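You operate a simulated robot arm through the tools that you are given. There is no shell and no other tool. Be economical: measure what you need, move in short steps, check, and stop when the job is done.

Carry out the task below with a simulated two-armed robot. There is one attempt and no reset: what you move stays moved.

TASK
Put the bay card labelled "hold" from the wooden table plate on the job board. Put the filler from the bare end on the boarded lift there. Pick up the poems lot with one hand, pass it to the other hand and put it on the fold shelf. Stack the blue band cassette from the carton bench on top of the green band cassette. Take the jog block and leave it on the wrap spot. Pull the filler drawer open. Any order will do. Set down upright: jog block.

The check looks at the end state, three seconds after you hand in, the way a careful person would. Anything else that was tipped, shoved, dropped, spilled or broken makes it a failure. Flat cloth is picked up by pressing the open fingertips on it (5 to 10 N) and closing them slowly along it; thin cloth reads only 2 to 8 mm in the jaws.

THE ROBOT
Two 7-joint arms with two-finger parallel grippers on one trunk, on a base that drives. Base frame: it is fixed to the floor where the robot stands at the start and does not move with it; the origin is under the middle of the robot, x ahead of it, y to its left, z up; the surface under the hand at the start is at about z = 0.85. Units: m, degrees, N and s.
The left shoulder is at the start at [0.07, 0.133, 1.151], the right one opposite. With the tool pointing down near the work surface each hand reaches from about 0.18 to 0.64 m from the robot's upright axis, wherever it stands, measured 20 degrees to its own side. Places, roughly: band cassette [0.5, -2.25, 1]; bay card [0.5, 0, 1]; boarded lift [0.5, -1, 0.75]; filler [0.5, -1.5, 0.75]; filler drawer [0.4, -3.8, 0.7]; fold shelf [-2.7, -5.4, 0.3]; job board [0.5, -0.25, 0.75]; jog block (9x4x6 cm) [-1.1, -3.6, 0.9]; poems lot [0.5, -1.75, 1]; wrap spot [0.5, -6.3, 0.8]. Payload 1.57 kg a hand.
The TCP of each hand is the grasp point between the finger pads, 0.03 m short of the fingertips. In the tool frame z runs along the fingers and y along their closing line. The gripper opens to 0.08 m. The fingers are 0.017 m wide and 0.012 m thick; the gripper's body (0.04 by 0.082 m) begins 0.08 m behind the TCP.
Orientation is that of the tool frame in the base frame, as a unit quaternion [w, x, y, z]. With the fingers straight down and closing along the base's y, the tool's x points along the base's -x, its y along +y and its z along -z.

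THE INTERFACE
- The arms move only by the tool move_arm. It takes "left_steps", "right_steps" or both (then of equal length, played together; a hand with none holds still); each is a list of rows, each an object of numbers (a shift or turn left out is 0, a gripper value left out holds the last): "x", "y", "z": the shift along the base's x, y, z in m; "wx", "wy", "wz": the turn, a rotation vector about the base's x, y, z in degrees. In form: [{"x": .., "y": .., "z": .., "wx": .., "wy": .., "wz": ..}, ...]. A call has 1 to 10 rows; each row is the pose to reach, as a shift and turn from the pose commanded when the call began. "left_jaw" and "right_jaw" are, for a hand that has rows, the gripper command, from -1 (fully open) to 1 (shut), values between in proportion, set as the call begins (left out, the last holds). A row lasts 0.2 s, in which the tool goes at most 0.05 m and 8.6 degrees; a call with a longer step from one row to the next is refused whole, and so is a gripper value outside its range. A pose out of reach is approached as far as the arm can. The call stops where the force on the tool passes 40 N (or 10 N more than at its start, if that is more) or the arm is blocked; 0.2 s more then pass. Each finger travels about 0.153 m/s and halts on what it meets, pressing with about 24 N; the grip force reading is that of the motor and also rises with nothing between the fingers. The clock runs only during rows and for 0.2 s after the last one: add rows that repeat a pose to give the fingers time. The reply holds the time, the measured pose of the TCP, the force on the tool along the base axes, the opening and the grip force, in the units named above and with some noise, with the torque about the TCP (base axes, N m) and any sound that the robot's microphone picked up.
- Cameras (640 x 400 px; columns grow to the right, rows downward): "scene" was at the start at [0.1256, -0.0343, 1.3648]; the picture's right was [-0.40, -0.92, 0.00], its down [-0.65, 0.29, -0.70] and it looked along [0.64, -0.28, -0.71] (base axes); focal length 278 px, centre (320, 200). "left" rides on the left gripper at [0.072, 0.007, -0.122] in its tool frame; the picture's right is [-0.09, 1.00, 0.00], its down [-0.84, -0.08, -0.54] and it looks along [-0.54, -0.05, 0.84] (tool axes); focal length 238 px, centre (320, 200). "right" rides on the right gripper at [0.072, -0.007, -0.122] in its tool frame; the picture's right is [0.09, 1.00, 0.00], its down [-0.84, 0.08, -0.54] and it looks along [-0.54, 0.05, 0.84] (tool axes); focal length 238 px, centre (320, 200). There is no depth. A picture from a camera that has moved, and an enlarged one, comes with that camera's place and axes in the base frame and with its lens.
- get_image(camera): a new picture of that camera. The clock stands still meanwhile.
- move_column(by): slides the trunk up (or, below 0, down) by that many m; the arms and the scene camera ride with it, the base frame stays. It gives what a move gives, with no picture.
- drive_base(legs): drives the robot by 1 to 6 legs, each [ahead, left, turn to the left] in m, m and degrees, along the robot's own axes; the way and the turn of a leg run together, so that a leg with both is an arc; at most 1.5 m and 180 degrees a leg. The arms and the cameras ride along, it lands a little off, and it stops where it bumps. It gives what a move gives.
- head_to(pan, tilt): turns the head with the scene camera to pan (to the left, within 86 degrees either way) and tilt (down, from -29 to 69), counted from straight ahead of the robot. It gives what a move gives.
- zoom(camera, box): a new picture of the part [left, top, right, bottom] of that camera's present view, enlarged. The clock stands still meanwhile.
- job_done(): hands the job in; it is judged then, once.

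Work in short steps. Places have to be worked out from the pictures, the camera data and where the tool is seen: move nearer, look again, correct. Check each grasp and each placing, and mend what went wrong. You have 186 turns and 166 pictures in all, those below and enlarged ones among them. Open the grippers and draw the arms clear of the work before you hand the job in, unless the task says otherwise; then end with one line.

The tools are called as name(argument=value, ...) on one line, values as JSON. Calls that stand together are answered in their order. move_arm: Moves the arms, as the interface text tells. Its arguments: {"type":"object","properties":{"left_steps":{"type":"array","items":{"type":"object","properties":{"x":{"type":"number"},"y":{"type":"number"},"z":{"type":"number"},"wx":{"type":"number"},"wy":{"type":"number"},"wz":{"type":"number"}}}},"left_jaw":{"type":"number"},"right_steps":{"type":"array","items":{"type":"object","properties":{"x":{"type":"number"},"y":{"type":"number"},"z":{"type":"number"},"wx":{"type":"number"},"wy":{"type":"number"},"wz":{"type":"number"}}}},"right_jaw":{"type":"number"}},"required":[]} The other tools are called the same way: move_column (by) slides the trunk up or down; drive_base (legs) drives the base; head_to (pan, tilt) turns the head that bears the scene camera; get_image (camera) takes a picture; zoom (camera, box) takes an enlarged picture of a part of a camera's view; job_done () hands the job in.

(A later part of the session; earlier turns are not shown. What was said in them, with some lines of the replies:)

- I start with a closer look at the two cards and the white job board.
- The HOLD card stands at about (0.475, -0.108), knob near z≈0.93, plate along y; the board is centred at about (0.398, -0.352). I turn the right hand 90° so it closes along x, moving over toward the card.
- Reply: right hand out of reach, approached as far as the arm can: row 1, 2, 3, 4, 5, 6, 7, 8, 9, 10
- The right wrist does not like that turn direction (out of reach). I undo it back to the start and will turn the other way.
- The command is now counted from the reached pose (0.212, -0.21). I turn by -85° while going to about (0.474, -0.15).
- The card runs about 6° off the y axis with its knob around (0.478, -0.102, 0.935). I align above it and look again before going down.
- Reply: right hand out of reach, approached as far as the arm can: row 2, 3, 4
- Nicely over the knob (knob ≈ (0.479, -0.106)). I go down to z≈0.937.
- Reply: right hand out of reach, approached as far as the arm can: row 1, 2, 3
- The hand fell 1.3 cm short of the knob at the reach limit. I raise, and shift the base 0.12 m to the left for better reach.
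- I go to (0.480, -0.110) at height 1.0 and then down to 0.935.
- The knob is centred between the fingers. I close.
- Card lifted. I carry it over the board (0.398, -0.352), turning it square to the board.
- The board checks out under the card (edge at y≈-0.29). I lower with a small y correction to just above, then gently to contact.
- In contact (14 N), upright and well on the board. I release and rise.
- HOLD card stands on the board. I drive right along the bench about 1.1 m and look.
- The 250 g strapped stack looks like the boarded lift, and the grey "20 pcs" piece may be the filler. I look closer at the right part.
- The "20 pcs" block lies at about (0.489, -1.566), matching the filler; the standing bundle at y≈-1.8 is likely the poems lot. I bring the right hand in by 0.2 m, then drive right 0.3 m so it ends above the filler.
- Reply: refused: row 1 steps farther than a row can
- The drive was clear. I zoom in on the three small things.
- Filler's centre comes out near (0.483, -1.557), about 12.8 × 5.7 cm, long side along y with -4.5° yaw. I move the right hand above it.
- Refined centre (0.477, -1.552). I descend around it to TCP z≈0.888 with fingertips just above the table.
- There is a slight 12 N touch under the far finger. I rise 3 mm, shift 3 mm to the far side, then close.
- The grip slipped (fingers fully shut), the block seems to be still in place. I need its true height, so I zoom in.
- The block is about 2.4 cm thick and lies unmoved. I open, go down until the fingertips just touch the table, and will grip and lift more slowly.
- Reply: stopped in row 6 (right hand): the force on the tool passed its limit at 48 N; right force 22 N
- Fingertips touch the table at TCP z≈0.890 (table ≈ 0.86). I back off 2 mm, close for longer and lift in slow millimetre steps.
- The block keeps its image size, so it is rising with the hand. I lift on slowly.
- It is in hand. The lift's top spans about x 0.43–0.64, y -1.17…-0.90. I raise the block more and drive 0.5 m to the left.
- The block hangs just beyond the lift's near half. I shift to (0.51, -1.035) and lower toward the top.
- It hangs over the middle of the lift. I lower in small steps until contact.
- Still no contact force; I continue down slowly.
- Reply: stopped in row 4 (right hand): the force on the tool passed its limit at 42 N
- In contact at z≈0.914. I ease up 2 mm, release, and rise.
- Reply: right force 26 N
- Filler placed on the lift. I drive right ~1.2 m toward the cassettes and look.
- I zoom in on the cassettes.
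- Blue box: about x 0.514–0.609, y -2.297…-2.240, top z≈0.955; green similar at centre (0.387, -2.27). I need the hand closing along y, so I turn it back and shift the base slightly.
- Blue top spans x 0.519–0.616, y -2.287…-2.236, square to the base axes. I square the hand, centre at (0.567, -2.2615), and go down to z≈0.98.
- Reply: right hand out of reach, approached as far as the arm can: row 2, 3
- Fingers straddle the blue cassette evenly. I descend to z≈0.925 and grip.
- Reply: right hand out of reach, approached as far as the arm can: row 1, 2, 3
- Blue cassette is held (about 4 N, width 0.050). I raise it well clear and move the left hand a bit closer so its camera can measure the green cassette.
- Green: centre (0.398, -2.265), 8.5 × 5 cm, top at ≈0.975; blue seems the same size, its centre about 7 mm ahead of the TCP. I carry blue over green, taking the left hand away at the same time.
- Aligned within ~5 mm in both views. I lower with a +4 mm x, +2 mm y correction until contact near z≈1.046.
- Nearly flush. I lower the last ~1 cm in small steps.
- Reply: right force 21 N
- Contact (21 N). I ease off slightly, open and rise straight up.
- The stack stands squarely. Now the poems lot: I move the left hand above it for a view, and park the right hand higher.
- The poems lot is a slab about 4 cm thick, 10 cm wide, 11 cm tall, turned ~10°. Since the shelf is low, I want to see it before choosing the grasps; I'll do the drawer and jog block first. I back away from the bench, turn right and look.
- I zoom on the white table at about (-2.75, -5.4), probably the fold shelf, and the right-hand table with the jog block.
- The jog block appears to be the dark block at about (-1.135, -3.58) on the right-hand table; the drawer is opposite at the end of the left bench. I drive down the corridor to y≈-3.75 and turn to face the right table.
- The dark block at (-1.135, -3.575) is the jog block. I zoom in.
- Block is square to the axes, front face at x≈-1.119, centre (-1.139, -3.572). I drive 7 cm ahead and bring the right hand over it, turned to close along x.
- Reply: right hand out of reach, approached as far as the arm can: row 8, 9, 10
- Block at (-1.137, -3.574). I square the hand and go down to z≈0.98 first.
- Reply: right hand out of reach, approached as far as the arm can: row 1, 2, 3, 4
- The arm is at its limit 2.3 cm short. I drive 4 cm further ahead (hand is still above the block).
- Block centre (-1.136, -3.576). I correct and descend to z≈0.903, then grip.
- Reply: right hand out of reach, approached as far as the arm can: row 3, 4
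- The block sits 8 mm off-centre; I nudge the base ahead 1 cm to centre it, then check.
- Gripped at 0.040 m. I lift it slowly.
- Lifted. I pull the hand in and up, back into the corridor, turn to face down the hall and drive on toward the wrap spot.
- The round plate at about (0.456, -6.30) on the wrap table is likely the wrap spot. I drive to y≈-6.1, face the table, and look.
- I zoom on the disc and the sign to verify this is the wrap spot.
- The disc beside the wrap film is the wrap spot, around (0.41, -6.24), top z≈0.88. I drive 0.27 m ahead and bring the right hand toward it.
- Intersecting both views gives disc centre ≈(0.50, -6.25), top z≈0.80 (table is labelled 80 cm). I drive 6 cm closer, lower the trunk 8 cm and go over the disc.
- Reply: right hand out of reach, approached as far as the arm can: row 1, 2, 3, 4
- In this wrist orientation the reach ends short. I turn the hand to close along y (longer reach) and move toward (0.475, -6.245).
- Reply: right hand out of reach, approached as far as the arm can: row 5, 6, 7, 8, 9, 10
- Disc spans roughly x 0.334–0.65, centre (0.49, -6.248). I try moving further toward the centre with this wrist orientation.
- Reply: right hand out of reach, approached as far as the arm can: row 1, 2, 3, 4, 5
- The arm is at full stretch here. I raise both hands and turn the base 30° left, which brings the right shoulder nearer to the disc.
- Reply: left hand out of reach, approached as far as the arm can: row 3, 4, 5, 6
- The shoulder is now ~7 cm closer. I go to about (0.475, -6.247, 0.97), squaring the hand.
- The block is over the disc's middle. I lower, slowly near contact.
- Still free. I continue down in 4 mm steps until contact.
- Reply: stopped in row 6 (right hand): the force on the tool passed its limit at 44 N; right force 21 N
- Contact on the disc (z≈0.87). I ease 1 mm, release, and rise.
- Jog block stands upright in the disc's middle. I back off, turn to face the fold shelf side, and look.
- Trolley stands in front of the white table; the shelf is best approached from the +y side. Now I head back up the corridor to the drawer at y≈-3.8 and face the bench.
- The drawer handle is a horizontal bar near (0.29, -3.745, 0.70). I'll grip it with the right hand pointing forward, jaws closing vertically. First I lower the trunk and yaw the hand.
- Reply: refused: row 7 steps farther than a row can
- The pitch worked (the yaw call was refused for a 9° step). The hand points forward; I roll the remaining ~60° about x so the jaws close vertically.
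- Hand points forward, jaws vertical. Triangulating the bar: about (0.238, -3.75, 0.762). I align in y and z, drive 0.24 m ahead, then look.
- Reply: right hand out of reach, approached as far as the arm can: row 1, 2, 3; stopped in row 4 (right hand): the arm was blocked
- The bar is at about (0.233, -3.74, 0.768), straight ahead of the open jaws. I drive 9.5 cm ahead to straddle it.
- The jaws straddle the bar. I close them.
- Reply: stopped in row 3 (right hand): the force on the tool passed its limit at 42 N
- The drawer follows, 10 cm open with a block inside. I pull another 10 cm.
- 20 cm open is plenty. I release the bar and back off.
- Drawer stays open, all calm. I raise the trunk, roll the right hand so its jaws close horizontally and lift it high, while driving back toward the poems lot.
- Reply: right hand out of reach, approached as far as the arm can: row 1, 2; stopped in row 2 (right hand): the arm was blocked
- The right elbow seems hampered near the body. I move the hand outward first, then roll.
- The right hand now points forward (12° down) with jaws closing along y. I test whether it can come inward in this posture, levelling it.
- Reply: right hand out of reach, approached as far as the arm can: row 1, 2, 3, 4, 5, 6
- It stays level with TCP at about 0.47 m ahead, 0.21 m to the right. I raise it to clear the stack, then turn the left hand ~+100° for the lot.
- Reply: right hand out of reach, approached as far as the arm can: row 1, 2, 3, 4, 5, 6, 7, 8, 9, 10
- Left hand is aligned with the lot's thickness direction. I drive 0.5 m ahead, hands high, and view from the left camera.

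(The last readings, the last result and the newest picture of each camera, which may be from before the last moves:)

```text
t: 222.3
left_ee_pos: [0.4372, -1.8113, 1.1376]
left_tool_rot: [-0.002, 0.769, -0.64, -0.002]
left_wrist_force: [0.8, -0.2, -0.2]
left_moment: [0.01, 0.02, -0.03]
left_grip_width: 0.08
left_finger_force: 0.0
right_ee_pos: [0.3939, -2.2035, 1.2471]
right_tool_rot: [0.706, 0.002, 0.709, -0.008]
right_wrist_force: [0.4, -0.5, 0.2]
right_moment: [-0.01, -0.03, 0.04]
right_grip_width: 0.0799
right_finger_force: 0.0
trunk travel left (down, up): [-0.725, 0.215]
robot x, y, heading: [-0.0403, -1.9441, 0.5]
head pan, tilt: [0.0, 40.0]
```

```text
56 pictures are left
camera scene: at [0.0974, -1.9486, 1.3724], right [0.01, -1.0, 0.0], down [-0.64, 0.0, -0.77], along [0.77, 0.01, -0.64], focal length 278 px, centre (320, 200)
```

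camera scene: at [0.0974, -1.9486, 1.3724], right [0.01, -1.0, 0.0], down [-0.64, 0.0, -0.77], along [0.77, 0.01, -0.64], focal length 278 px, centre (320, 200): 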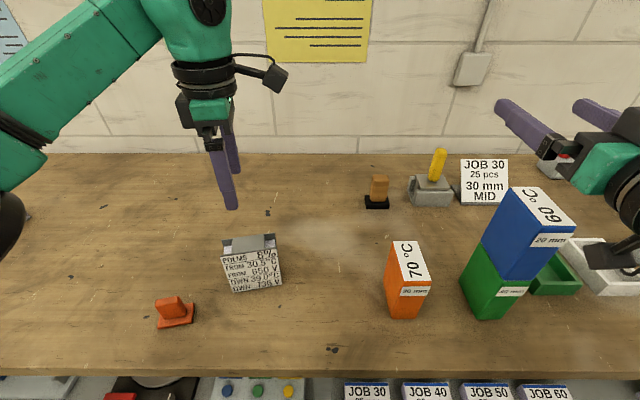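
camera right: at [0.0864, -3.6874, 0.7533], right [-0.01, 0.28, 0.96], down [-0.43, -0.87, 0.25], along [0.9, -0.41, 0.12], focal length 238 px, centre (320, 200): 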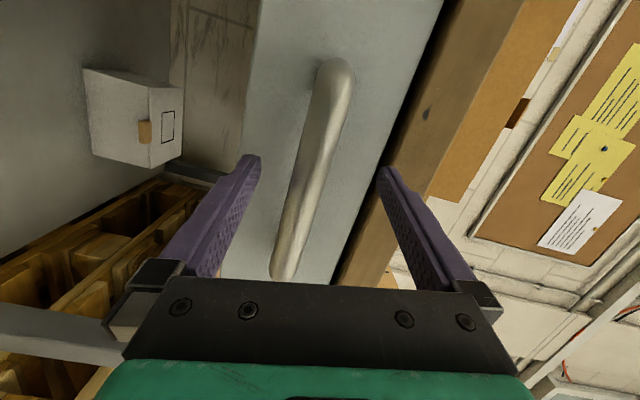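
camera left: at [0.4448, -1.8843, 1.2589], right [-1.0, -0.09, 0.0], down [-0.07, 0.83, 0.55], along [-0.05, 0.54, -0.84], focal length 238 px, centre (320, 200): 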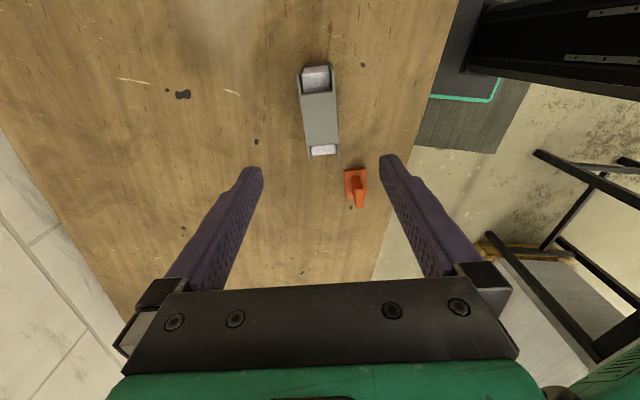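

Lot top centre (0.439, -1.818) lines up with the jaws. I descend to z≈0.957.

move_arm(left_steps=[{"x": 0.002, "y": -0.006, "z": -0.04}, {"x": 0.002, "y": -0.006, "z": -0.08}, {"x": 0.002, "y": -0.006, "z": -0.12}, {"x": 0.002, "y": -0.006, "z": -0.15}, {"x": 0.002, "y": -0.006, "z": -0.17}, {"x": 0.002, "y": -0.006, "z": -0.181}])

get_image(camera="left")

zoom(camera="scene", box=[150, 100, 350, 320])

```text
t: 223.7
left_ee_pos: [0.4388, -1.8174, 0.9573]
left_tool_rot: [-0.002, 0.768, -0.641, 0.0]
left_wrist_force: [-0.5, 1.1, 0.3]
left_moment: [-0.01, -0.02, 0.04]
left_grip_width: 0.08
left_finger_force: 0.1
right_ee_pos: [0.3922, -2.2017, 1.2482]
right_tool_rot: [0.706, 0.001, 0.708, -0.007]
right_wrist_force: [1.3, 0.3, 0.8]
right_moment: [-0.03, 0.0, 0.02]
right_grip_width: 0.0797
right_finger_force: 0.0
trunk travel left (down, up): [-0.725, 0.215]
robot x, y, heading: [-0.0391, -1.9461, 0.3]
head pan, tilt: [0.0, 40.0]
```

```text
55 pictures are left
camera left: at [0.4452, -1.8891, 1.0783], right [-1.0, -0.09, 0.0], down [-0.07, 0.84, 0.54], along [-0.05, 0.54, -0.84], focal length 238 px, centre (320, 200)
```

left: 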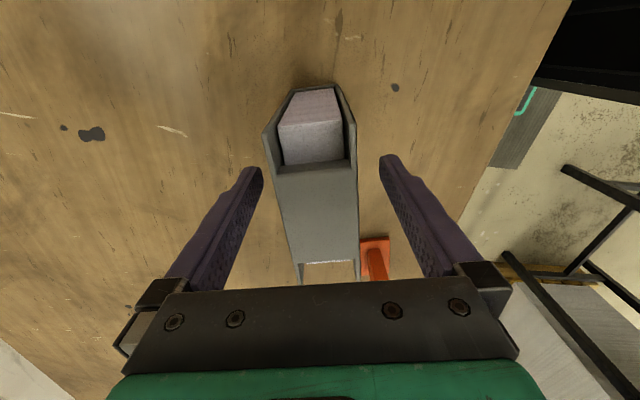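

```text
1.82 times, centred on (250, 210) of scene
camera zoom: at [0.0965, -1.9465, 1.3725], right [0.01, -1.0, 0.0], down [-0.64, 0.0, -0.77], along [0.77, 0.0, -0.64], focal length 505 px, centre (447, 182)
```

zoom: 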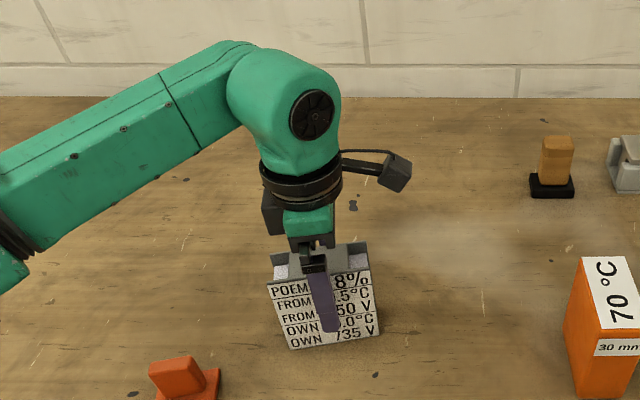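

Well centred. I close and lift slowly.

move_arm(left_jaw=1, left_steps=[{}, {}, {}, {}, {}])

move_arm(left_steps=[{"z": 0.004}, {"z": 0.01}, {"z": 0.018}, {"z": 0.028}, {"z": 0.04}, {"z": 0.055}, {"z": 0.07}, {"z": 0.085}, {"z": 0.1}, {"z": 0.115}])

get_image(camera="left")

```text
t: 224.9
left_ee_pos: [0.4381, -1.8174, 0.9563]
left_tool_rot: [-0.001, 0.768, -0.641, -0.001]
left_wrist_force: [0.2, 0.5, 0.2]
left_moment: [-0.02, 0.03, -0.03]
left_grip_width: 0.0398
left_finger_force: 24.5
right_ee_pos: [0.3923, -2.2024, 1.2474]
right_tool_rot: [0.706, 0.002, 0.708, -0.008]
right_wrist_force: [0.2, -0.3, 0.1]
right_moment: [-0.02, 0.01, -0.01]
right_grip_width: 0.0799
right_finger_force: 0.1
trunk travel left (down, up): [-0.725, 0.215]
robot x, y, heading: [-0.0393, -1.9456, 0.6]
head pan, tilt: [0.0, 40.0]
```

```text
t: 227.1
left_ee_pos: [0.4377, -1.8169, 1.0713]
left_tool_rot: [0.0, 0.768, -0.641, -0.001]
left_wrist_force: [-0.6, -0.7, -2.6]
left_moment: [-0.01, 0.01, -0.04]
left_grip_width: 0.0398
left_finger_force: 24.0
right_ee_pos: [0.3928, -2.2017, 1.2474]
right_tool_rot: [0.706, 0.001, 0.708, -0.008]
right_wrist_force: [-0.6, 0.6, -0.5]
right_moment: [0.01, -0.02, -0.01]
right_grip_width: 0.0799
right_finger_force: 0.0
trunk travel left (down, up): [-0.725, 0.215]
robot x, y, heading: [-0.0401, -1.9432, 0.3]
head pan, tilt: [0.0, 40.0]
```

```text
53 pictures are left
camera left: at [0.4454, -1.8894, 1.1933], right [-1.0, -0.09, 0.0], down [-0.07, 0.84, 0.54], along [-0.05, 0.54, -0.84], focal length 238 px, centre (320, 200)
```

left: 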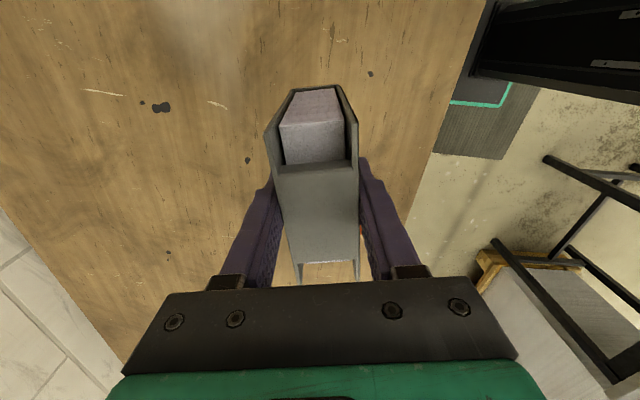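

Poems lot is in the left hand. I back away from the bench for the handover.

drive_base(legs=[[-0.3, 0, 0], [-0.2, 0, 0]])

move_arm(right_steps=[{"wz": 7, "z": -0.03}, {"wz": 14, "z": -0.06}, {"wz": 21, "z": -0.09}, {"wz": 28, "z": -0.12}, {"wz": 35, "z": -0.15}, {"wz": 35, "z": -0.17}, {"wz": 35, "z": -0.183}], left_steps=[{"wz": -8.4, "z": 0.01}, {"wz": -16.8, "z": 0.02}, {"wz": -25.2, "z": 0.03}, {"wz": -33.6, "z": 0.04}, {"wz": -42, "z": 0.05}, {"wz": -50.4, "z": 0.06}, {"wz": -58.8, "z": 0.06}])

get_image(camera="scene")

```text
t: 230.3
left_ee_pos: [-0.0547, -1.8203, 1.0706]
left_tool_rot: [0.0, 0.767, -0.641, -0.001]
left_wrist_force: [0.2, 0.7, -2.6]
left_moment: [-0.04, -0.01, -0.04]
left_grip_width: 0.0399
left_finger_force: 23.3
right_ee_pos: [-0.1025, -2.2058, 1.247]
right_tool_rot: [0.705, 0.001, 0.709, -0.008]
right_wrist_force: [0.0, 0.1, -0.5]
right_moment: [0.03, 0.02, 0.0]
right_grip_width: 0.0799
right_finger_force: 0.1
trunk travel left (down, up): [-0.725, 0.215]
robot x, y, heading: [-0.534, -1.9472, 0.2]
head pan, tilt: [0.0, 40.0]
```

```text
t: 231.9
left_ee_pos: [-0.0537, -1.821, 1.131]
left_tool_rot: [0.0, -0.352, 0.936, 0.001]
left_wrist_force: [-0.1, 0.6, -1.9]
left_moment: [0.0, 0.05, 0.03]
left_grip_width: 0.0397
left_finger_force: 24.3
right_ee_pos: [-0.0641, -2.1761, 1.0305]
right_tool_rot: [0.678, -0.206, 0.674, 0.209]
right_wrist_force: [1.0, -0.3, -1.6]
right_moment: [0.02, -0.08, 0.09]
right_grip_width: 0.08
right_finger_force: 0.1
right hand out of reach, approached as far as the arm can: row 3, 4, 5, 6, 7
trunk travel left (down, up): [-0.725, 0.215]
robot x, y, heading: [-0.5383, -1.9451, 0.3]
head pan, tilt: [0.0, 40.0]
```

```text
52 pictures are left
camera scene: at [-0.3954, -1.9511, 1.3722], right [0.0, -1.0, 0.0], down [-0.64, 0.0, -0.76], along [0.76, 0.0, -0.64], focal length 278 px, centre (320, 200)
```

scene: 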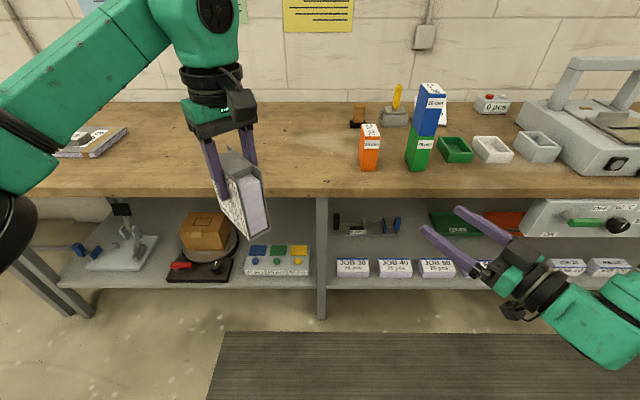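

Right hand points 34° left and level. I rotate the lot to match (−7°), lower it 4 cm, and test bringing the right hand inward.

move_arm(right_steps=[{"x": -0.01, "y": 0.025}, {"x": -0.02, "y": 0.05}, {"x": -0.03, "y": 0.075}, {"x": -0.04, "y": 0.1}, {"x": -0.04, "y": 0.12}], left_steps=[{"wz": -2, "z": -0.01}, {"wz": -4, "z": -0.02}, {"wz": -7, "z": -0.03}, {"wz": -7, "z": -0.04}, {"wz": -7, "z": -0.04}])

```text
t: 233.1
left_ee_pos: [-0.0555, -1.82, 1.0904]
left_tool_rot: [0.001, -0.297, 0.955, 0.001]
left_wrist_force: [0.5, -0.4, -2.6]
left_moment: [-0.01, -0.02, 0.0]
left_grip_width: 0.0397
left_finger_force: 24.2
right_ee_pos: [-0.1034, -2.0552, 1.0313]
right_tool_rot: [0.675, -0.211, 0.676, 0.205]
right_wrist_force: [0.1, 0.1, 0.5]
right_moment: [0.02, -0.02, 0.0]
right_grip_width: 0.0799
right_finger_force: 0.1
trunk travel left (down, up): [-0.725, 0.215]
robot x, y, heading: [-0.532, -1.949, 0.3]
head pan, tilt: [0.0, 40.0]
```

Both can meet near the middle. I bring the right hand to its receiving pose (-0.102, -1.985) and the lot to 10 cm ahead of it along its pointing direction.

move_arm(right_steps=[{"y": 0.02}, {"y": 0.04}, {"y": 0.06}, {"x": 0.0014, "y": 0.07}, {"x": 0.0014, "y": 0.07}], left_steps=[{"x": 0.02, "y": -0.02}, {"x": 0.04, "y": -0.04}, {"x": 0.055, "y": -0.06}, {"x": 0.0655, "y": -0.08}, {"x": 0.0655, "y": -0.089}])

get_image(camera="right")

get_image(camera="scene")

```text
t: 234.3
left_ee_pos: [0.0095, -1.9081, 1.0908]
left_tool_rot: [0.0, -0.298, 0.955, 0.001]
left_wrist_force: [0.3, 0.0, -2.0]
left_moment: [-0.03, 0.01, 0.0]
left_grip_width: 0.0398
left_finger_force: 23.8
right_ee_pos: [-0.1026, -1.9861, 1.0314]
right_tool_rot: [0.675, -0.213, 0.675, 0.206]
right_wrist_force: [0.2, 0.3, 0.8]
right_moment: [-0.04, 0.0, 0.0]
right_grip_width: 0.0799
right_finger_force: 0.1
trunk travel left (down, up): [-0.725, 0.215]
robot x, y, heading: [-0.5338, -1.9469, 0.2]
head pan, tilt: [0.0, 40.0]
```

```text
51 pictures are left
camera right: at [-0.1994, -2.0593, 0.961], right [-0.56, 0.82, -0.1], down [-0.49, -0.23, 0.84], along [0.67, 0.52, 0.54], focal length 238 px, centre (320, 200)
```

right: 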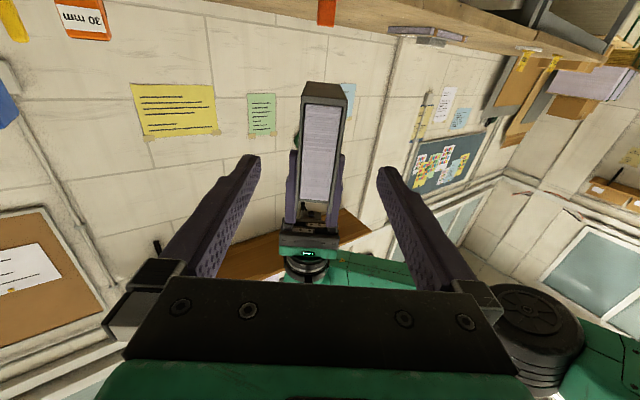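

```text
50 pictures are left
camera scene: at [-0.3982, -1.9492, 1.3725], right [0.0, -1.0, 0.0], down [-0.64, 0.0, -0.77], along [0.77, 0.0, -0.64], focal length 278 px, centre (320, 200)
```

scene: 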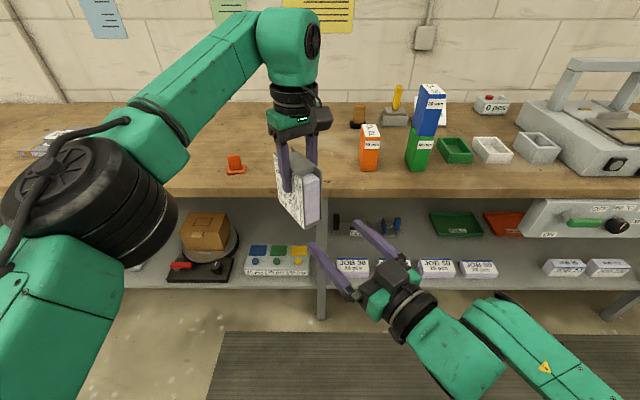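

The lot is centred between the right fingers. I bring it in along the pointing direction by 10 cm.

move_arm(left_steps=[{"x": -0.02, "y": -0.0136}, {"x": -0.04, "y": -0.0272}, {"x": -0.055, "y": -0.0374}, {"x": -0.068, "y": -0.0463}, {"x": -0.078, "y": -0.053}, {"x": -0.0826, "y": -0.0562}])

get_image(camera="right")

get_image(camera="scene")

```text
t: 235.7
left_ee_pos: [-0.0737, -1.9644, 1.09]
left_tool_rot: [0.001, -0.297, 0.955, 0.001]
left_wrist_force: [0.4, 0.0, -2.0]
left_moment: [-0.02, 0.02, 0.0]
left_grip_width: 0.0397
left_finger_force: 24.1
right_ee_pos: [-0.1022, -1.9858, 1.031]
right_tool_rot: [0.675, -0.212, 0.676, 0.205]
right_wrist_force: [-0.7, 0.5, -1.8]
right_moment: [0.03, 0.01, 0.0]
right_grip_width: 0.08
right_finger_force: 0.0
trunk travel left (down, up): [-0.725, 0.215]
robot x, y, heading: [-0.5353, -1.953, 0.3]
head pan, tilt: [0.0, 40.0]
```

```text
49 pictures are left
camera right: at [-0.1992, -2.0594, 0.9609], right [-0.56, 0.82, -0.1], down [-0.49, -0.23, 0.84], along [0.67, 0.52, 0.54], focal length 238 px, centre (320, 200)
```

right: 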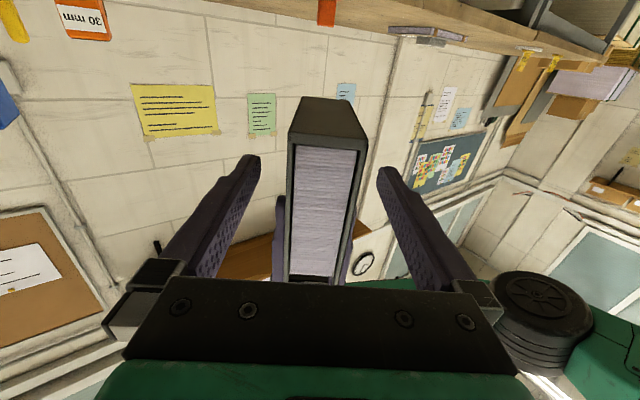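

```text
48 pictures are left
camera scene: at [-0.3979, -1.949, 1.3725], right [0.0, -1.0, 0.0], down [-0.64, 0.0, -0.77], along [0.77, 0.0, -0.64], focal length 278 px, centre (320, 200)
```

scene: 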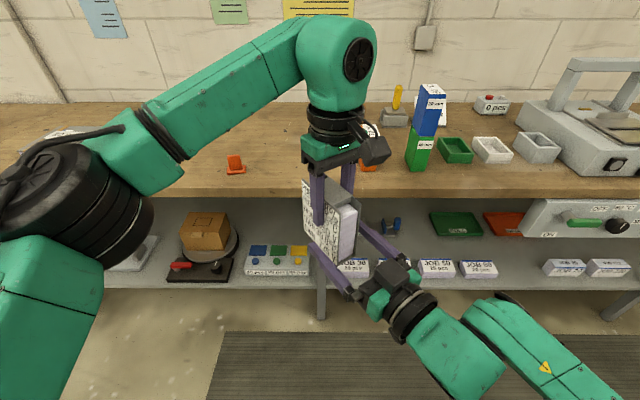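

The lot is between the right fingers. I close the right hand.

move_arm(right_jaw=1, right_steps=[{}, {}, {}, {}, {}])

get_image(camera="right")

```text
t: 236.9
left_ee_pos: [-0.0727, -1.9655, 1.0903]
left_tool_rot: [0.001, -0.296, 0.955, -0.001]
left_wrist_force: [0.9, -4.8, -2.3]
left_moment: [-0.43, -0.14, -0.21]
left_grip_width: 0.0397
left_finger_force: 24.0
right_ee_pos: [-0.1031, -1.9853, 1.0307]
right_tool_rot: [0.675, -0.212, 0.676, 0.206]
right_wrist_force: [-1.0, 6.0, 0.8]
right_moment: [0.09, 0.08, 0.33]
right_grip_width: 0.0397
right_finger_force: 23.9
trunk travel left (down, up): [-0.725, 0.215]
robot x, y, heading: [-0.5368, -1.9474, -0.0]
head pan, tilt: [0.0, 40.0]
```

```text
47 pictures are left
camera right: at [-0.1994, -2.0593, 0.9609], right [-0.56, 0.82, -0.1], down [-0.49, -0.23, 0.84], along [0.67, 0.52, 0.54], focal length 238 px, centre (320, 200)
```

right: 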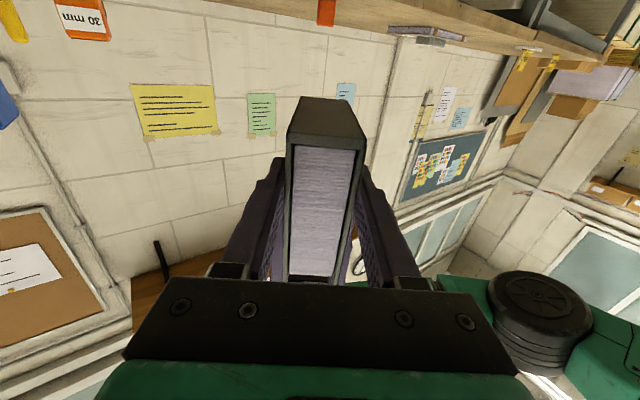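

Both hands hold it (0.0397 each). I open the left hand and lift it straight up.

move_arm(left_jaw=-1, left_steps=[{}, {}, {}, {"z": 0.02}, {"z": 0.05}, {"z": 0.08}, {"z": 0.11}, {"z": 0.12, "y": 0.03}, {"z": 0.12, "y": 0.07}, {"z": 0.12, "y": 0.11}])

get_image(camera="scene")

```text
t: 239.1
left_ee_pos: [-0.0732, -1.8539, 1.2107]
left_tool_rot: [0.001, -0.296, 0.955, -0.001]
left_wrist_force: [0.3, 0.6, -1.1]
left_moment: [0.0, -0.05, 0.01]
left_grip_width: 0.08
left_finger_force: 0.1
right_ee_pos: [-0.1023, -1.985, 1.031]
right_tool_rot: [0.676, -0.211, 0.676, 0.204]
right_wrist_force: [-0.1, -0.6, 0.6]
right_moment: [-0.07, 0.1, -0.01]
right_grip_width: 0.0397
right_finger_force: 24.0
trunk travel left (down, up): [-0.725, 0.215]
robot x, y, heading: [-0.5344, -1.9492, 0.1]
head pan, tilt: [0.0, 40.0]
```

```text
46 pictures are left
camera scene: at [-0.3986, -1.9473, 1.3725], right [0.0, -1.0, 0.0], down [-0.64, 0.0, -0.77], along [0.77, 0.0, -0.64], focal length 278 px, centre (320, 200)
```

scene: 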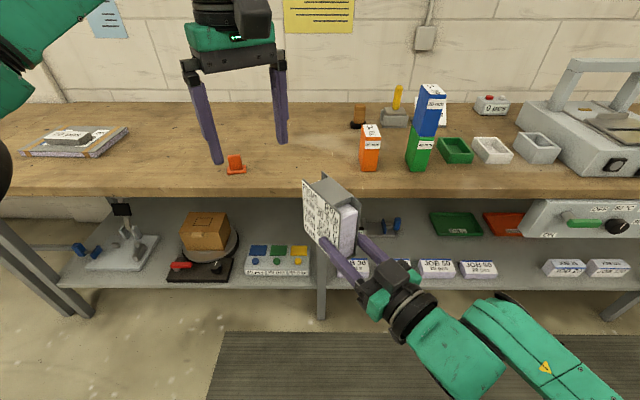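

Handover done; the right hand holds the lot. I turn the right hand straight ahead, tuck the left hand.

move_arm(right_steps=[{"wz": -5, "y": -0.02}, {"wz": -10, "y": -0.04}, {"wz": -15, "y": -0.06}, {"wz": -20, "y": -0.08}, {"wz": -25, "y": -0.1}, {"wz": -30, "y": -0.12}, {"wz": -34, "y": -0.14}, {"wz": -34, "y": -0.16}], left_steps=[{"wz": -5, "y": 0.02}, {"wz": -10, "y": 0.05, "x": -0.02}, {"wz": -15, "y": 0.08, "x": -0.04}, {"wz": -20, "y": 0.11, "x": -0.06}, {"wz": -25, "y": 0.13, "x": -0.08}, {"wz": -30, "y": 0.15, "x": -0.1}, {"wz": -34, "y": 0.17, "x": -0.12}, {"wz": -34, "y": 0.17, "x": -0.14}])

drive_base(legs=[[0, 0, -90], [1.3, 0, 0], [1.25, 0, 0], [0, 0, -90]])

head_to(pan=10, tilt=25)

get_image(camera="scene")

```text
t: 240.9
left_ee_pos: [-0.2143, -1.6857, 1.2114]
left_tool_rot: [0.001, -0.004, 1.0, 0.0]
left_wrist_force: [-0.5, 0.1, 0.0]
left_moment: [0.01, -0.03, 0.0]
left_grip_width: 0.08
left_finger_force: 0.1
right_ee_pos: [-0.0861, -2.1593, 1.0188]
right_tool_rot: [0.706, -0.005, 0.708, 0.0]
right_wrist_force: [-0.5, 0.1, 0.2]
right_moment: [-0.01, 0.13, 0.0]
right_grip_width: 0.0397
right_finger_force: 23.5
right hand out of reach, approached as far as the arm can: row 3, 4, 5, 6, 7, 8
trunk travel left (down, up): [-0.725, 0.215]
robot x, y, heading: [-0.5323, -1.9478, 0.1]
head pan, tilt: [0.0, 40.0]
```

```text
t: 261.1
left_ee_pos: [-0.8291, -4.774, 1.2108]
left_tool_rot: [-0.001, 1.0, 0.008, -0.001]
left_wrist_force: [-0.2, -0.5, 0.4]
left_moment: [0.02, 0.01, 0.01]
left_grip_width: 0.0799
left_finger_force: 0.0
right_ee_pos: [-0.9616, -4.3019, 1.0193]
right_tool_rot: [0.005, 0.708, 0.008, -0.706]
right_wrist_force: [0.6, 0.2, -0.5]
right_moment: [-0.03, -0.13, 0.03]
right_grip_width: 0.0398
right_finger_force: 23.5
trunk travel left (down, up): [-0.725, 0.215]
robot x, y, heading: [-0.5112, -4.5073, -179.4]
head pan, tilt: [0.0, 40.0]
```

```text
t: 261.8
left_ee_pos: [-0.8288, -4.7716, 1.212]
left_tool_rot: [0.0, 1.0, 0.007, 0.0]
left_wrist_force: [0.4, -0.6, 0.5]
left_moment: [0.0, -0.04, -0.01]
left_grip_width: 0.0798
left_finger_force: 0.0
right_ee_pos: [-0.9609, -4.3013, 1.0191]
right_tool_rot: [0.004, 0.708, 0.008, -0.706]
right_wrist_force: [-0.1, 0.2, 0.3]
right_moment: [0.01, -0.1, -0.04]
right_grip_width: 0.0397
right_finger_force: 24.2
trunk travel left (down, up): [-0.725, 0.215]
robot x, y, heading: [-0.5111, -4.507, -179.3]
head pan, tilt: [10.0, 25.0]
```

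```text
45 pictures are left
camera scene: at [-0.6496, -4.5275, 1.3957], right [-0.18, 0.98, 0.0], down [0.42, 0.08, -0.91], along [-0.89, -0.17, -0.42], focal length 278 px, centre (320, 200)
```

scene: 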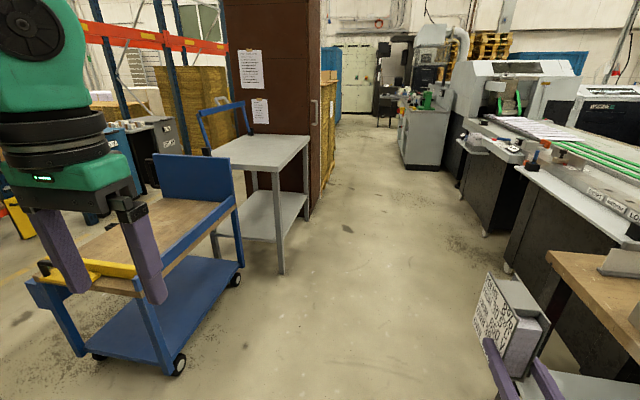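

The white table with its lower shelf has its long side at y≈-5.12, x -2.24…-3.15, and the floor before it is free. I drive ahead 2 m and turn to face it.

drive_base(legs=[[1.0, 0, -0.7], [0.98, 0, 0], [0, 0.0, 90], [-0.12, 0, 0]])

head_to(pan=-10, tilt=45)

get_image(camera="scene")

```text
t: 276.3
left_ee_pos: [-2.2005, -4.7054, 1.2108]
left_tool_rot: [-0.001, 0.706, 0.709, -0.001]
left_wrist_force: [0.7, 0.0, 0.1]
left_moment: [0.03, -0.02, -0.01]
left_grip_width: 0.08
left_finger_force: 0.0
right_ee_pos: [-2.6734, -4.8311, 1.0183]
right_tool_rot: [0.498, 0.499, 0.503, -0.499]
right_wrist_force: [0.2, 0.0, 0.4]
right_moment: [0.12, 0.01, 0.01]
right_grip_width: 0.0401
right_finger_force: 24.1
trunk travel left (down, up): [-0.725, 0.215]
robot x, y, heading: [-2.462, -4.3818, -90.2]
head pan, tilt: [10.0, 25.0]
```

```text
t: 277.1
left_ee_pos: [-2.201, -4.7035, 1.21]
left_tool_rot: [0.0, 0.706, 0.708, -0.001]
left_wrist_force: [-1.0, 0.5, -0.2]
left_moment: [0.0, -0.01, 0.01]
left_grip_width: 0.08
left_finger_force: 0.0
right_ee_pos: [-2.6741, -4.8281, 1.0186]
right_tool_rot: [0.499, 0.498, 0.504, -0.499]
right_wrist_force: [0.7, 0.2, -0.2]
right_moment: [0.09, 0.02, 0.0]
right_grip_width: 0.0397
right_finger_force: 24.4
trunk travel left (down, up): [-0.725, 0.215]
robot x, y, heading: [-2.4613, -4.3784, -90.2]
head pan, tilt: [-10.0, 45.0]
```

```text
44 pictures are left
camera scene: at [-2.4746, -4.5126, 1.3653], right [-0.98, 0.17, 0.0], down [0.12, 0.7, -0.71], along [-0.12, -0.7, -0.71], focal length 278 px, centre (320, 200)
```

scene: 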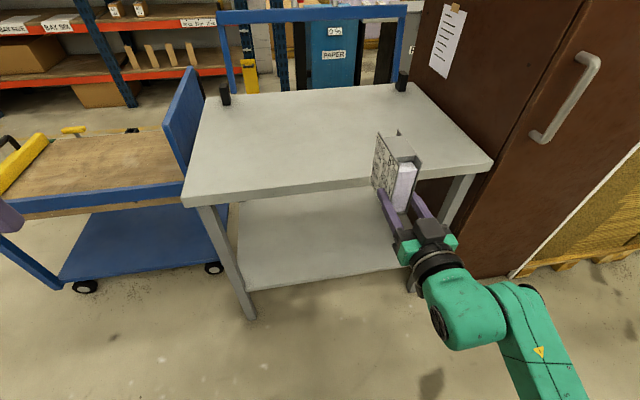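

Shelf top z≈0.31, front edge y≈-5.11, opening x -2.25…-2.97; the lot at x≈-2.67 is central. I tuck the left hand back and lower the trunk partway, checking the elbow.

move_arm(left_steps=[{"y": 0.03, "z": 0.02}, {"y": 0.06, "z": 0.04}, {"y": 0.09, "z": 0.06}, {"y": 0.12, "z": 0.08}])

move_column(by=-0.4)

head_to(pan=-35, tilt=40)

get_image(camera="scene")

```text
t: 278.1
left_ee_pos: [-2.2778, -4.6334, 1.2322]
left_tool_rot: [0.001, 0.706, 0.708, -0.001]
left_wrist_force: [0.0, 0.0, -0.5]
left_moment: [0.0, -0.03, -0.02]
left_grip_width: 0.0799
left_finger_force: 0.1
left hand out of reach, approached as far as the arm can: row 1, 2, 3, 4
right_ee_pos: [-2.6745, -4.8283, 1.0196]
right_tool_rot: [0.499, 0.498, 0.503, -0.499]
right_wrist_force: [0.1, 0.0, 0.3]
right_moment: [0.05, -0.03, -0.03]
right_grip_width: 0.0397
right_finger_force: 24.4
trunk travel left (down, up): [-0.725, 0.215]
robot x, y, heading: [-2.4632, -4.3798, -90.1]
head pan, tilt: [-10.0, 45.0]
```

```text
t: 282.0
left_ee_pos: [-2.2763, -4.635, 0.8329]
left_tool_rot: [-0.001, 0.706, 0.708, -0.002]
left_wrist_force: [0.1, 0.6, 0.3]
left_moment: [0.02, 0.02, 0.0]
left_grip_width: 0.0799
left_finger_force: 0.1
right_ee_pos: [-2.6736, -4.8297, 0.6182]
right_tool_rot: [0.5, 0.498, 0.504, -0.499]
right_wrist_force: [0.1, 0.0, 0.1]
right_moment: [0.08, 0.0, 0.02]
right_grip_width: 0.0395
right_finger_force: 24.2
trunk travel left (down, up): [-0.325, 0.615]
robot x, y, heading: [-2.4588, -4.3817, -90.3]
head pan, tilt: [-10.0, 45.0]
```

```text
t: 282.9
left_ee_pos: [-2.2771, -4.634, 0.833]
left_tool_rot: [0.0, 0.706, 0.708, -0.001]
left_wrist_force: [0.6, 0.2, -0.4]
left_moment: [0.0, 0.02, 0.03]
left_grip_width: 0.0801
left_finger_force: 0.0
right_ee_pos: [-2.6747, -4.8292, 0.6184]
right_tool_rot: [0.499, 0.499, 0.503, -0.5]
right_wrist_force: [-1.1, -0.4, 0.1]
right_moment: [0.12, 0.0, -0.03]
right_grip_width: 0.0397
right_finger_force: 24.3
trunk travel left (down, up): [-0.325, 0.615]
robot x, y, heading: [-2.4624, -4.3792, -89.8]
head pan, tilt: [-35.0, 40.0]
```

```text
43 pictures are left
camera scene: at [-2.5093, -4.5022, 0.9725], right [-0.82, 0.57, 0.0], down [0.37, 0.53, -0.77], along [-0.44, -0.63, -0.64], focal length 278 px, centre (320, 200)
```

scene: 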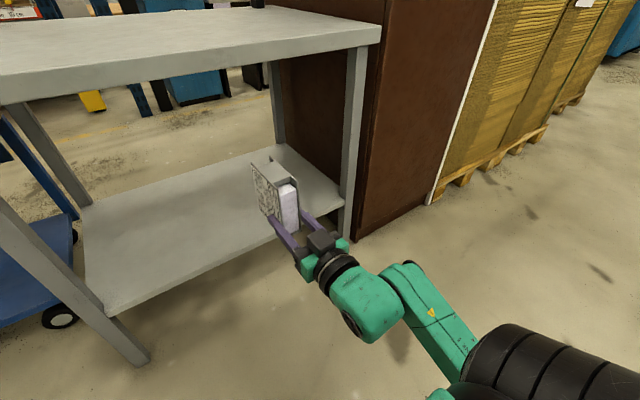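

Elbow is clear. I lower another 0.23 m (lot bottom ≈0.35) and look before driving in.

move_column(by=-0.23)

get_image(camera="scene")

get_image(camera="right")

```text
t: 285.3
left_ee_pos: [-2.2763, -4.6343, 0.6038]
left_tool_rot: [0.0, 0.706, 0.708, -0.002]
left_wrist_force: [-1.0, 0.5, -0.2]
left_moment: [0.01, -0.02, 0.0]
left_grip_width: 0.08
left_finger_force: 0.0
right_ee_pos: [-2.6743, -4.8306, 0.3884]
right_tool_rot: [0.499, 0.498, 0.503, -0.5]
right_wrist_force: [0.9, 0.5, -0.1]
right_moment: [0.12, 0.03, -0.02]
right_grip_width: 0.0397
right_finger_force: 24.3
trunk travel left (down, up): [-0.095, 0.845]
robot x, y, heading: [-2.4625, -4.379, -89.7]
head pan, tilt: [-35.0, 40.0]
```

```text
42 pictures are left
camera scene: at [-2.5093, -4.5021, 0.7425], right [-0.82, 0.57, 0.0], down [0.37, 0.53, -0.77], along [-0.44, -0.63, -0.64], focal length 278 px, centre (320, 200)
```

scene: 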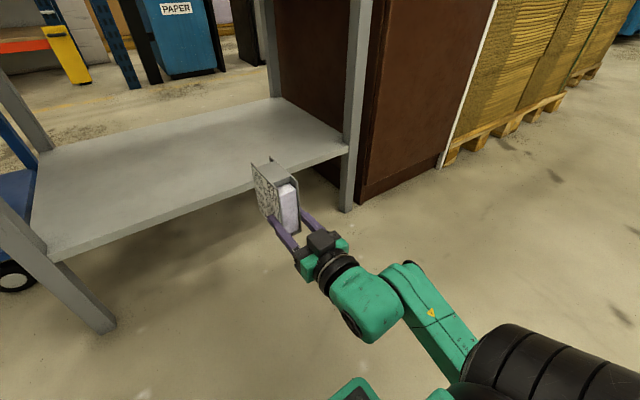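

```text
41 pictures are left
camera right: at [-2.6817, -4.7062, 0.3188], right [1.0, 0.01, -0.1], down [0.08, 0.54, 0.84], along [0.06, -0.84, 0.54], focal length 238 px, centre (320, 200)
```

right: 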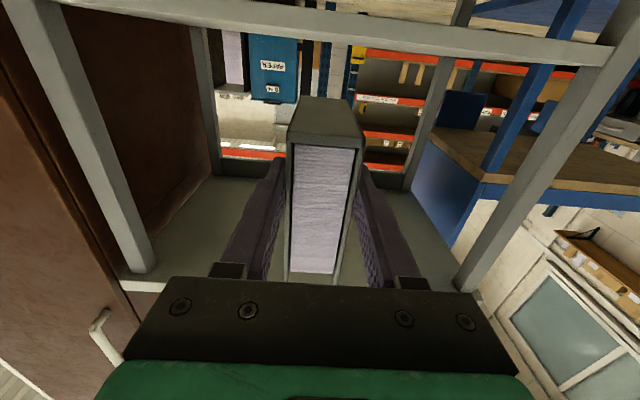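

Shelf top ≈0.31 per the right camera; the lot bottom is at ≈0.353. I lower 2 cm and drive 0.32 m ahead to bring the lot over the shelf.

move_column(by=-0.02)

drive_base(legs=[[0.32, 0, -0.3]])

get_image(camera="scene")

get_image(camera="right")

```text
t: 285.9
left_ee_pos: [-2.2763, -4.6335, 0.5834]
left_tool_rot: [0.001, 0.706, 0.708, -0.002]
left_wrist_force: [0.2, 0.4, -0.5]
left_moment: [0.01, 0.03, -0.01]
left_grip_width: 0.0801
left_finger_force: 0.0
right_ee_pos: [-2.674, -4.8292, 0.3676]
right_tool_rot: [0.499, 0.498, 0.504, -0.499]
right_wrist_force: [-1.2, 0.2, -0.2]
right_moment: [0.14, 0.0, 0.05]
right_grip_width: 0.0398
right_finger_force: 23.9
trunk travel left (down, up): [-0.075, 0.865]
robot x, y, heading: [-2.4626, -4.3816, -90.0]
head pan, tilt: [-35.0, 40.0]
```

```text
t: 288.0
left_ee_pos: [-2.2789, -4.9469, 0.5827]
left_tool_rot: [0.0, 0.706, 0.708, -0.001]
left_wrist_force: [0.0, -0.4, -0.4]
left_moment: [0.01, -0.03, 0.01]
left_grip_width: 0.0798
left_finger_force: 0.0
right_ee_pos: [-2.6744, -5.1403, 0.3699]
right_tool_rot: [0.497, 0.499, 0.503, -0.501]
right_wrist_force: [0.7, -1.6, -1.0]
right_moment: [0.13, 0.02, -0.02]
right_grip_width: 0.0398
right_finger_force: 24.1
trunk travel left (down, up): [-0.075, 0.865]
robot x, y, heading: [-2.4612, -4.6912, -90.1]
head pan, tilt: [-35.0, 40.0]
```

```text
40 pictures are left
camera scene: at [-2.5101, -4.8135, 0.7225], right [-0.82, 0.58, 0.0], down [0.37, 0.53, -0.77], along [-0.44, -0.63, -0.64], focal length 278 px, centre (320, 200)
```

scene: 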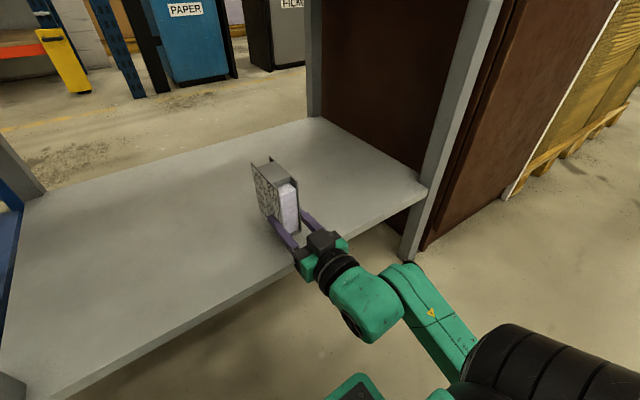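

```text
39 pictures are left
camera right: at [-2.683, -5.0172, 0.2987], right [1.0, 0.0, -0.1], down [0.08, 0.54, 0.84], along [0.06, -0.84, 0.54], focal length 238 px, centre (320, 200)
```

right: 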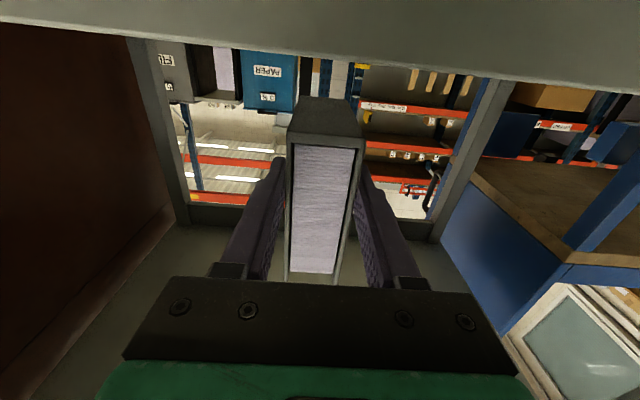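

The lot is over the shelf, edge at y≈-5.105. I go 3 cm deeper (the camera still stays in front of the edge).

drive_base(legs=[[0.03, 0, 0]])

move_column(by=-0.02)

move_arm(right_steps=[{"z": -0.003}, {"z": -0.006}, {"z": -0.009}, {"z": -0.012}])

get_image(camera="scene")

```text
t: 288.9
left_ee_pos: [-2.2794, -4.9776, 0.5831]
left_tool_rot: [0.0, 0.707, 0.708, -0.002]
left_wrist_force: [-0.2, -0.7, 0.8]
left_moment: [-0.01, -0.01, 0.02]
left_grip_width: 0.0799
left_finger_force: 0.1
right_ee_pos: [-2.6744, -5.1702, 0.3695]
right_tool_rot: [0.497, 0.499, 0.504, -0.5]
right_wrist_force: [-0.1, 0.0, -0.9]
right_moment: [0.15, -0.04, 0.0]
right_grip_width: 0.04
right_finger_force: 23.7
trunk travel left (down, up): [-0.075, 0.865]
robot x, y, heading: [-2.461, -4.723, -90.3]
head pan, tilt: [-35.0, 40.0]
```

```text
t: 289.6
left_ee_pos: [-2.2782, -4.9766, 0.5636]
left_tool_rot: [0.0, 0.706, 0.708, -0.002]
left_wrist_force: [0.3, -0.6, -1.1]
left_moment: [0.01, -0.02, 0.0]
left_grip_width: 0.0799
left_finger_force: 0.1
right_ee_pos: [-2.6763, -5.1701, 0.3485]
right_tool_rot: [0.498, 0.499, 0.503, -0.5]
right_wrist_force: [0.6, 0.3, -0.3]
right_moment: [0.08, 0.02, 0.0]
right_grip_width: 0.0401
right_finger_force: 23.9
trunk travel left (down, up): [-0.055, 0.885]
robot x, y, heading: [-2.462, -4.7171, -90.1]
head pan, tilt: [-35.0, 40.0]
```

```text
t: 290.6
left_ee_pos: [-2.2789, -4.9768, 0.5639]
left_tool_rot: [0.0, 0.706, 0.708, -0.001]
left_wrist_force: [0.5, -0.2, -0.1]
left_moment: [0.01, 0.01, 0.02]
left_grip_width: 0.08
left_finger_force: 0.1
right_ee_pos: [-2.6775, -5.1711, 0.3378]
right_tool_rot: [0.5, 0.498, 0.504, -0.498]
right_wrist_force: [-1.1, 0.5, -0.8]
right_moment: [0.0, 0.02, -0.04]
right_grip_width: 0.0398
right_finger_force: 23.9
trunk travel left (down, up): [-0.055, 0.885]
robot x, y, heading: [-2.4603, -4.7233, -90.2]
head pan, tilt: [-35.0, 40.0]
```

```text
38 pictures are left
camera scene: at [-2.5103, -4.8437, 0.7025], right [-0.82, 0.58, 0.0], down [0.37, 0.53, -0.77], along [-0.44, -0.63, -0.64], focal length 278 px, centre (320, 200)
```

scene: 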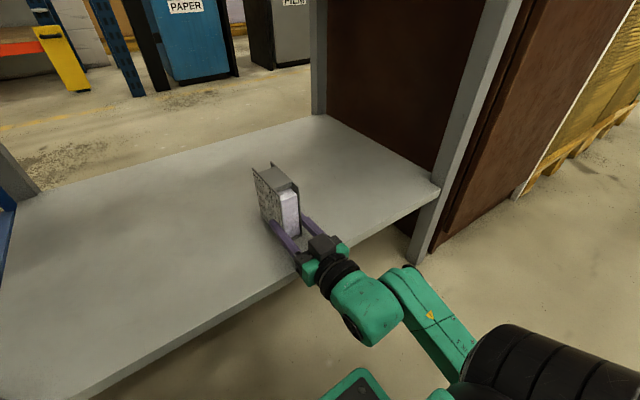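

The holding torque just vanished, so it probably touches. I lower a few more mm to confirm with force.

move_arm(right_steps=[{"z": -0.002}, {"z": -0.004}, {"z": -0.006}, {"z": -0.007}])

zoom(camera="scene", box=[200, 130, 400, 290])

```text
t: 291.6
left_ee_pos: [-2.2764, -4.9747, 0.5631]
left_tool_rot: [0.001, 0.707, 0.707, -0.003]
left_wrist_force: [-0.6, 0.6, 0.2]
left_moment: [-0.02, -0.02, 0.02]
left_grip_width: 0.0799
left_finger_force: 0.1
right_ee_pos: [-2.6778, -5.1708, 0.3344]
right_tool_rot: [0.502, 0.496, 0.503, -0.5]
right_wrist_force: [5.5, -2.8, 20.1]
right_moment: [-0.16, -0.44, -0.02]
right_grip_width: 0.0401
right_finger_force: 23.4
right hand out of reach, approached as far as the arm can: row 4
trunk travel left (down, up): [-0.055, 0.885]
robot x, y, heading: [-2.4639, -4.7196, -90.1]
head pan, tilt: [-35.0, 40.0]
```

```text
2.50 times, centred on (300, 210) of scene
camera zoom: at [-2.5092, -4.8421, 0.7031], right [-0.82, 0.58, 0.0], down [0.37, 0.52, -0.77], along [-0.44, -0.63, -0.64], focal length 694 px, centre (370, 175)
```

zoom: 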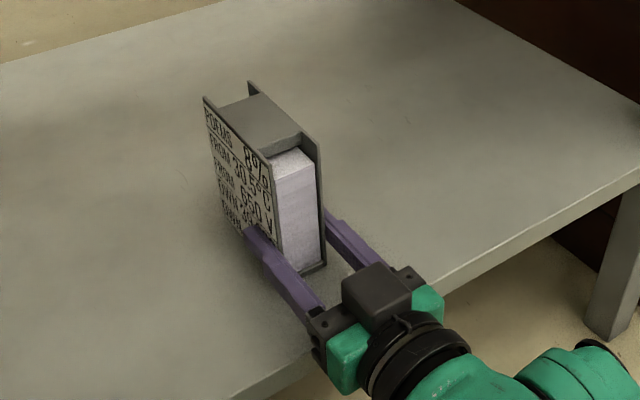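

It rests on the shelf (20 N), upright. I ease off, open, and back straight out.

move_arm(right_steps=[{"z": 0.003}, {"z": 0.003}])

move_arm(right_jaw=-1, right_steps=[{}, {}, {}])

get_image(camera="right")

```text
t: 292.1
left_ee_pos: [-2.2781, -4.9754, 0.564]
left_tool_rot: [0.001, 0.706, 0.708, -0.004]
left_wrist_force: [0.4, -0.2, 0.5]
left_moment: [-0.03, 0.0, 0.03]
left_grip_width: 0.0798
left_finger_force: 0.0
right_ee_pos: [-2.6782, -5.1711, 0.3338]
right_tool_rot: [0.497, 0.499, 0.503, -0.5]
right_wrist_force: [4.0, 0.6, 9.6]
right_moment: [-0.52, -0.35, 0.25]
right_grip_width: 0.0396
right_finger_force: 24.5
trunk travel left (down, up): [-0.055, 0.885]
robot x, y, heading: [-2.466, -4.7201, -90.3]
head pan, tilt: [-35.0, 40.0]
```

```text
t: 292.9
left_ee_pos: [-2.2784, -4.9762, 0.5621]
left_tool_rot: [0.001, 0.707, 0.707, -0.001]
left_wrist_force: [-0.5, 0.5, -0.5]
left_moment: [0.0, 0.05, 0.0]
left_grip_width: 0.0801
left_finger_force: 0.0
right_ee_pos: [-2.6796, -5.1703, 0.3343]
right_tool_rot: [0.498, 0.499, 0.504, -0.499]
right_wrist_force: [-0.5, -0.3, 0.3]
right_moment: [-0.01, 0.0, -0.02]
right_grip_width: 0.08
right_finger_force: 0.2
trunk travel left (down, up): [-0.055, 0.885]
robot x, y, heading: [-2.46, -4.7177, -90.2]
head pan, tilt: [-35.0, 40.0]
```

```text
36 pictures are left
camera right: at [-2.6867, -5.0471, 0.2643], right [1.0, 0.0, -0.1], down [0.08, 0.54, 0.84], along [0.06, -0.84, 0.54], focal length 238 px, centre (320, 200)
```

right: 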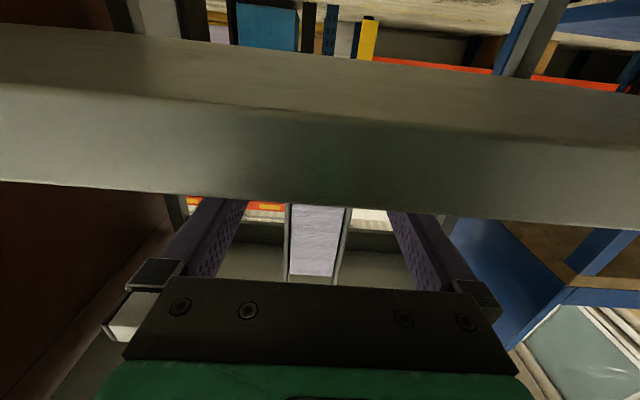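

Free of the lot on both sides. I back out 0.35 m and check the shelf.

drive_base(legs=[[-0.15, 0, 0], [-0.25, 0, 0]])

head_to(pan=-20, tilt=30)

get_image(camera="scene")

```text
t: 295.8
left_ee_pos: [-2.2765, -4.5726, 0.5637]
left_tool_rot: [0.001, 0.706, 0.708, -0.002]
left_wrist_force: [-0.2, -0.5, 0.1]
left_moment: [-0.01, 0.02, 0.02]
left_grip_width: 0.0802
left_finger_force: 0.1
right_ee_pos: [-2.6768, -4.7678, 0.3338]
right_tool_rot: [0.499, 0.498, 0.505, -0.499]
right_wrist_force: [-0.2, -0.4, -0.1]
right_moment: [0.0, 0.01, 0.03]
right_grip_width: 0.08
right_finger_force: 0.1
trunk travel left (down, up): [-0.055, 0.885]
robot x, y, heading: [-2.4625, -4.3187, -90.1]
head pan, tilt: [-35.0, 40.0]
```

```text
t: 296.5
left_ee_pos: [-2.2765, -4.5724, 0.5629]
left_tool_rot: [0.001, 0.706, 0.708, -0.001]
left_wrist_force: [-0.4, 0.3, 0.0]
left_moment: [0.0, 0.03, 0.01]
left_grip_width: 0.08
left_finger_force: 0.0
right_ee_pos: [-2.676, -4.7687, 0.3343]
right_tool_rot: [0.5, 0.498, 0.504, -0.498]
right_wrist_force: [-0.1, -0.6, 0.4]
right_moment: [0.01, -0.01, 0.02]
right_grip_width: 0.0797
right_finger_force: 0.1
trunk travel left (down, up): [-0.055, 0.885]
robot x, y, heading: [-2.4614, -4.3174, -90.0]
head pan, tilt: [-20.0, 30.0]
```

```text
35 pictures are left
camera scene: at [-2.4912, -4.456, 0.7178], right [-0.94, 0.34, 0.0], down [0.17, 0.47, -0.87], along [-0.3, -0.81, -0.5], focal length 278 px, centre (320, 200)
```

scene: 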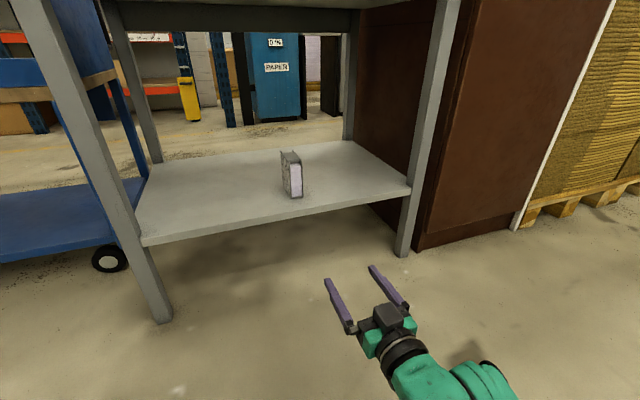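

The poems lot stands on the fold shelf; all six parts are done, both grippers are open and clear of everything. I hand in.

job_done()

```text
The job is handed in.
```

I handed the job in with all six parts done: "hold" card on the job board, filler on the boarded lift, poems lot passed from the left hand to the right and set on the fold shelf, blue cassette stacked on the green one, jog block upright on the wrap spot, and filler drawer pulled about 20 cm open. I took the grey "20 pcs" block to be the filler, because it was the only piece at the given position.
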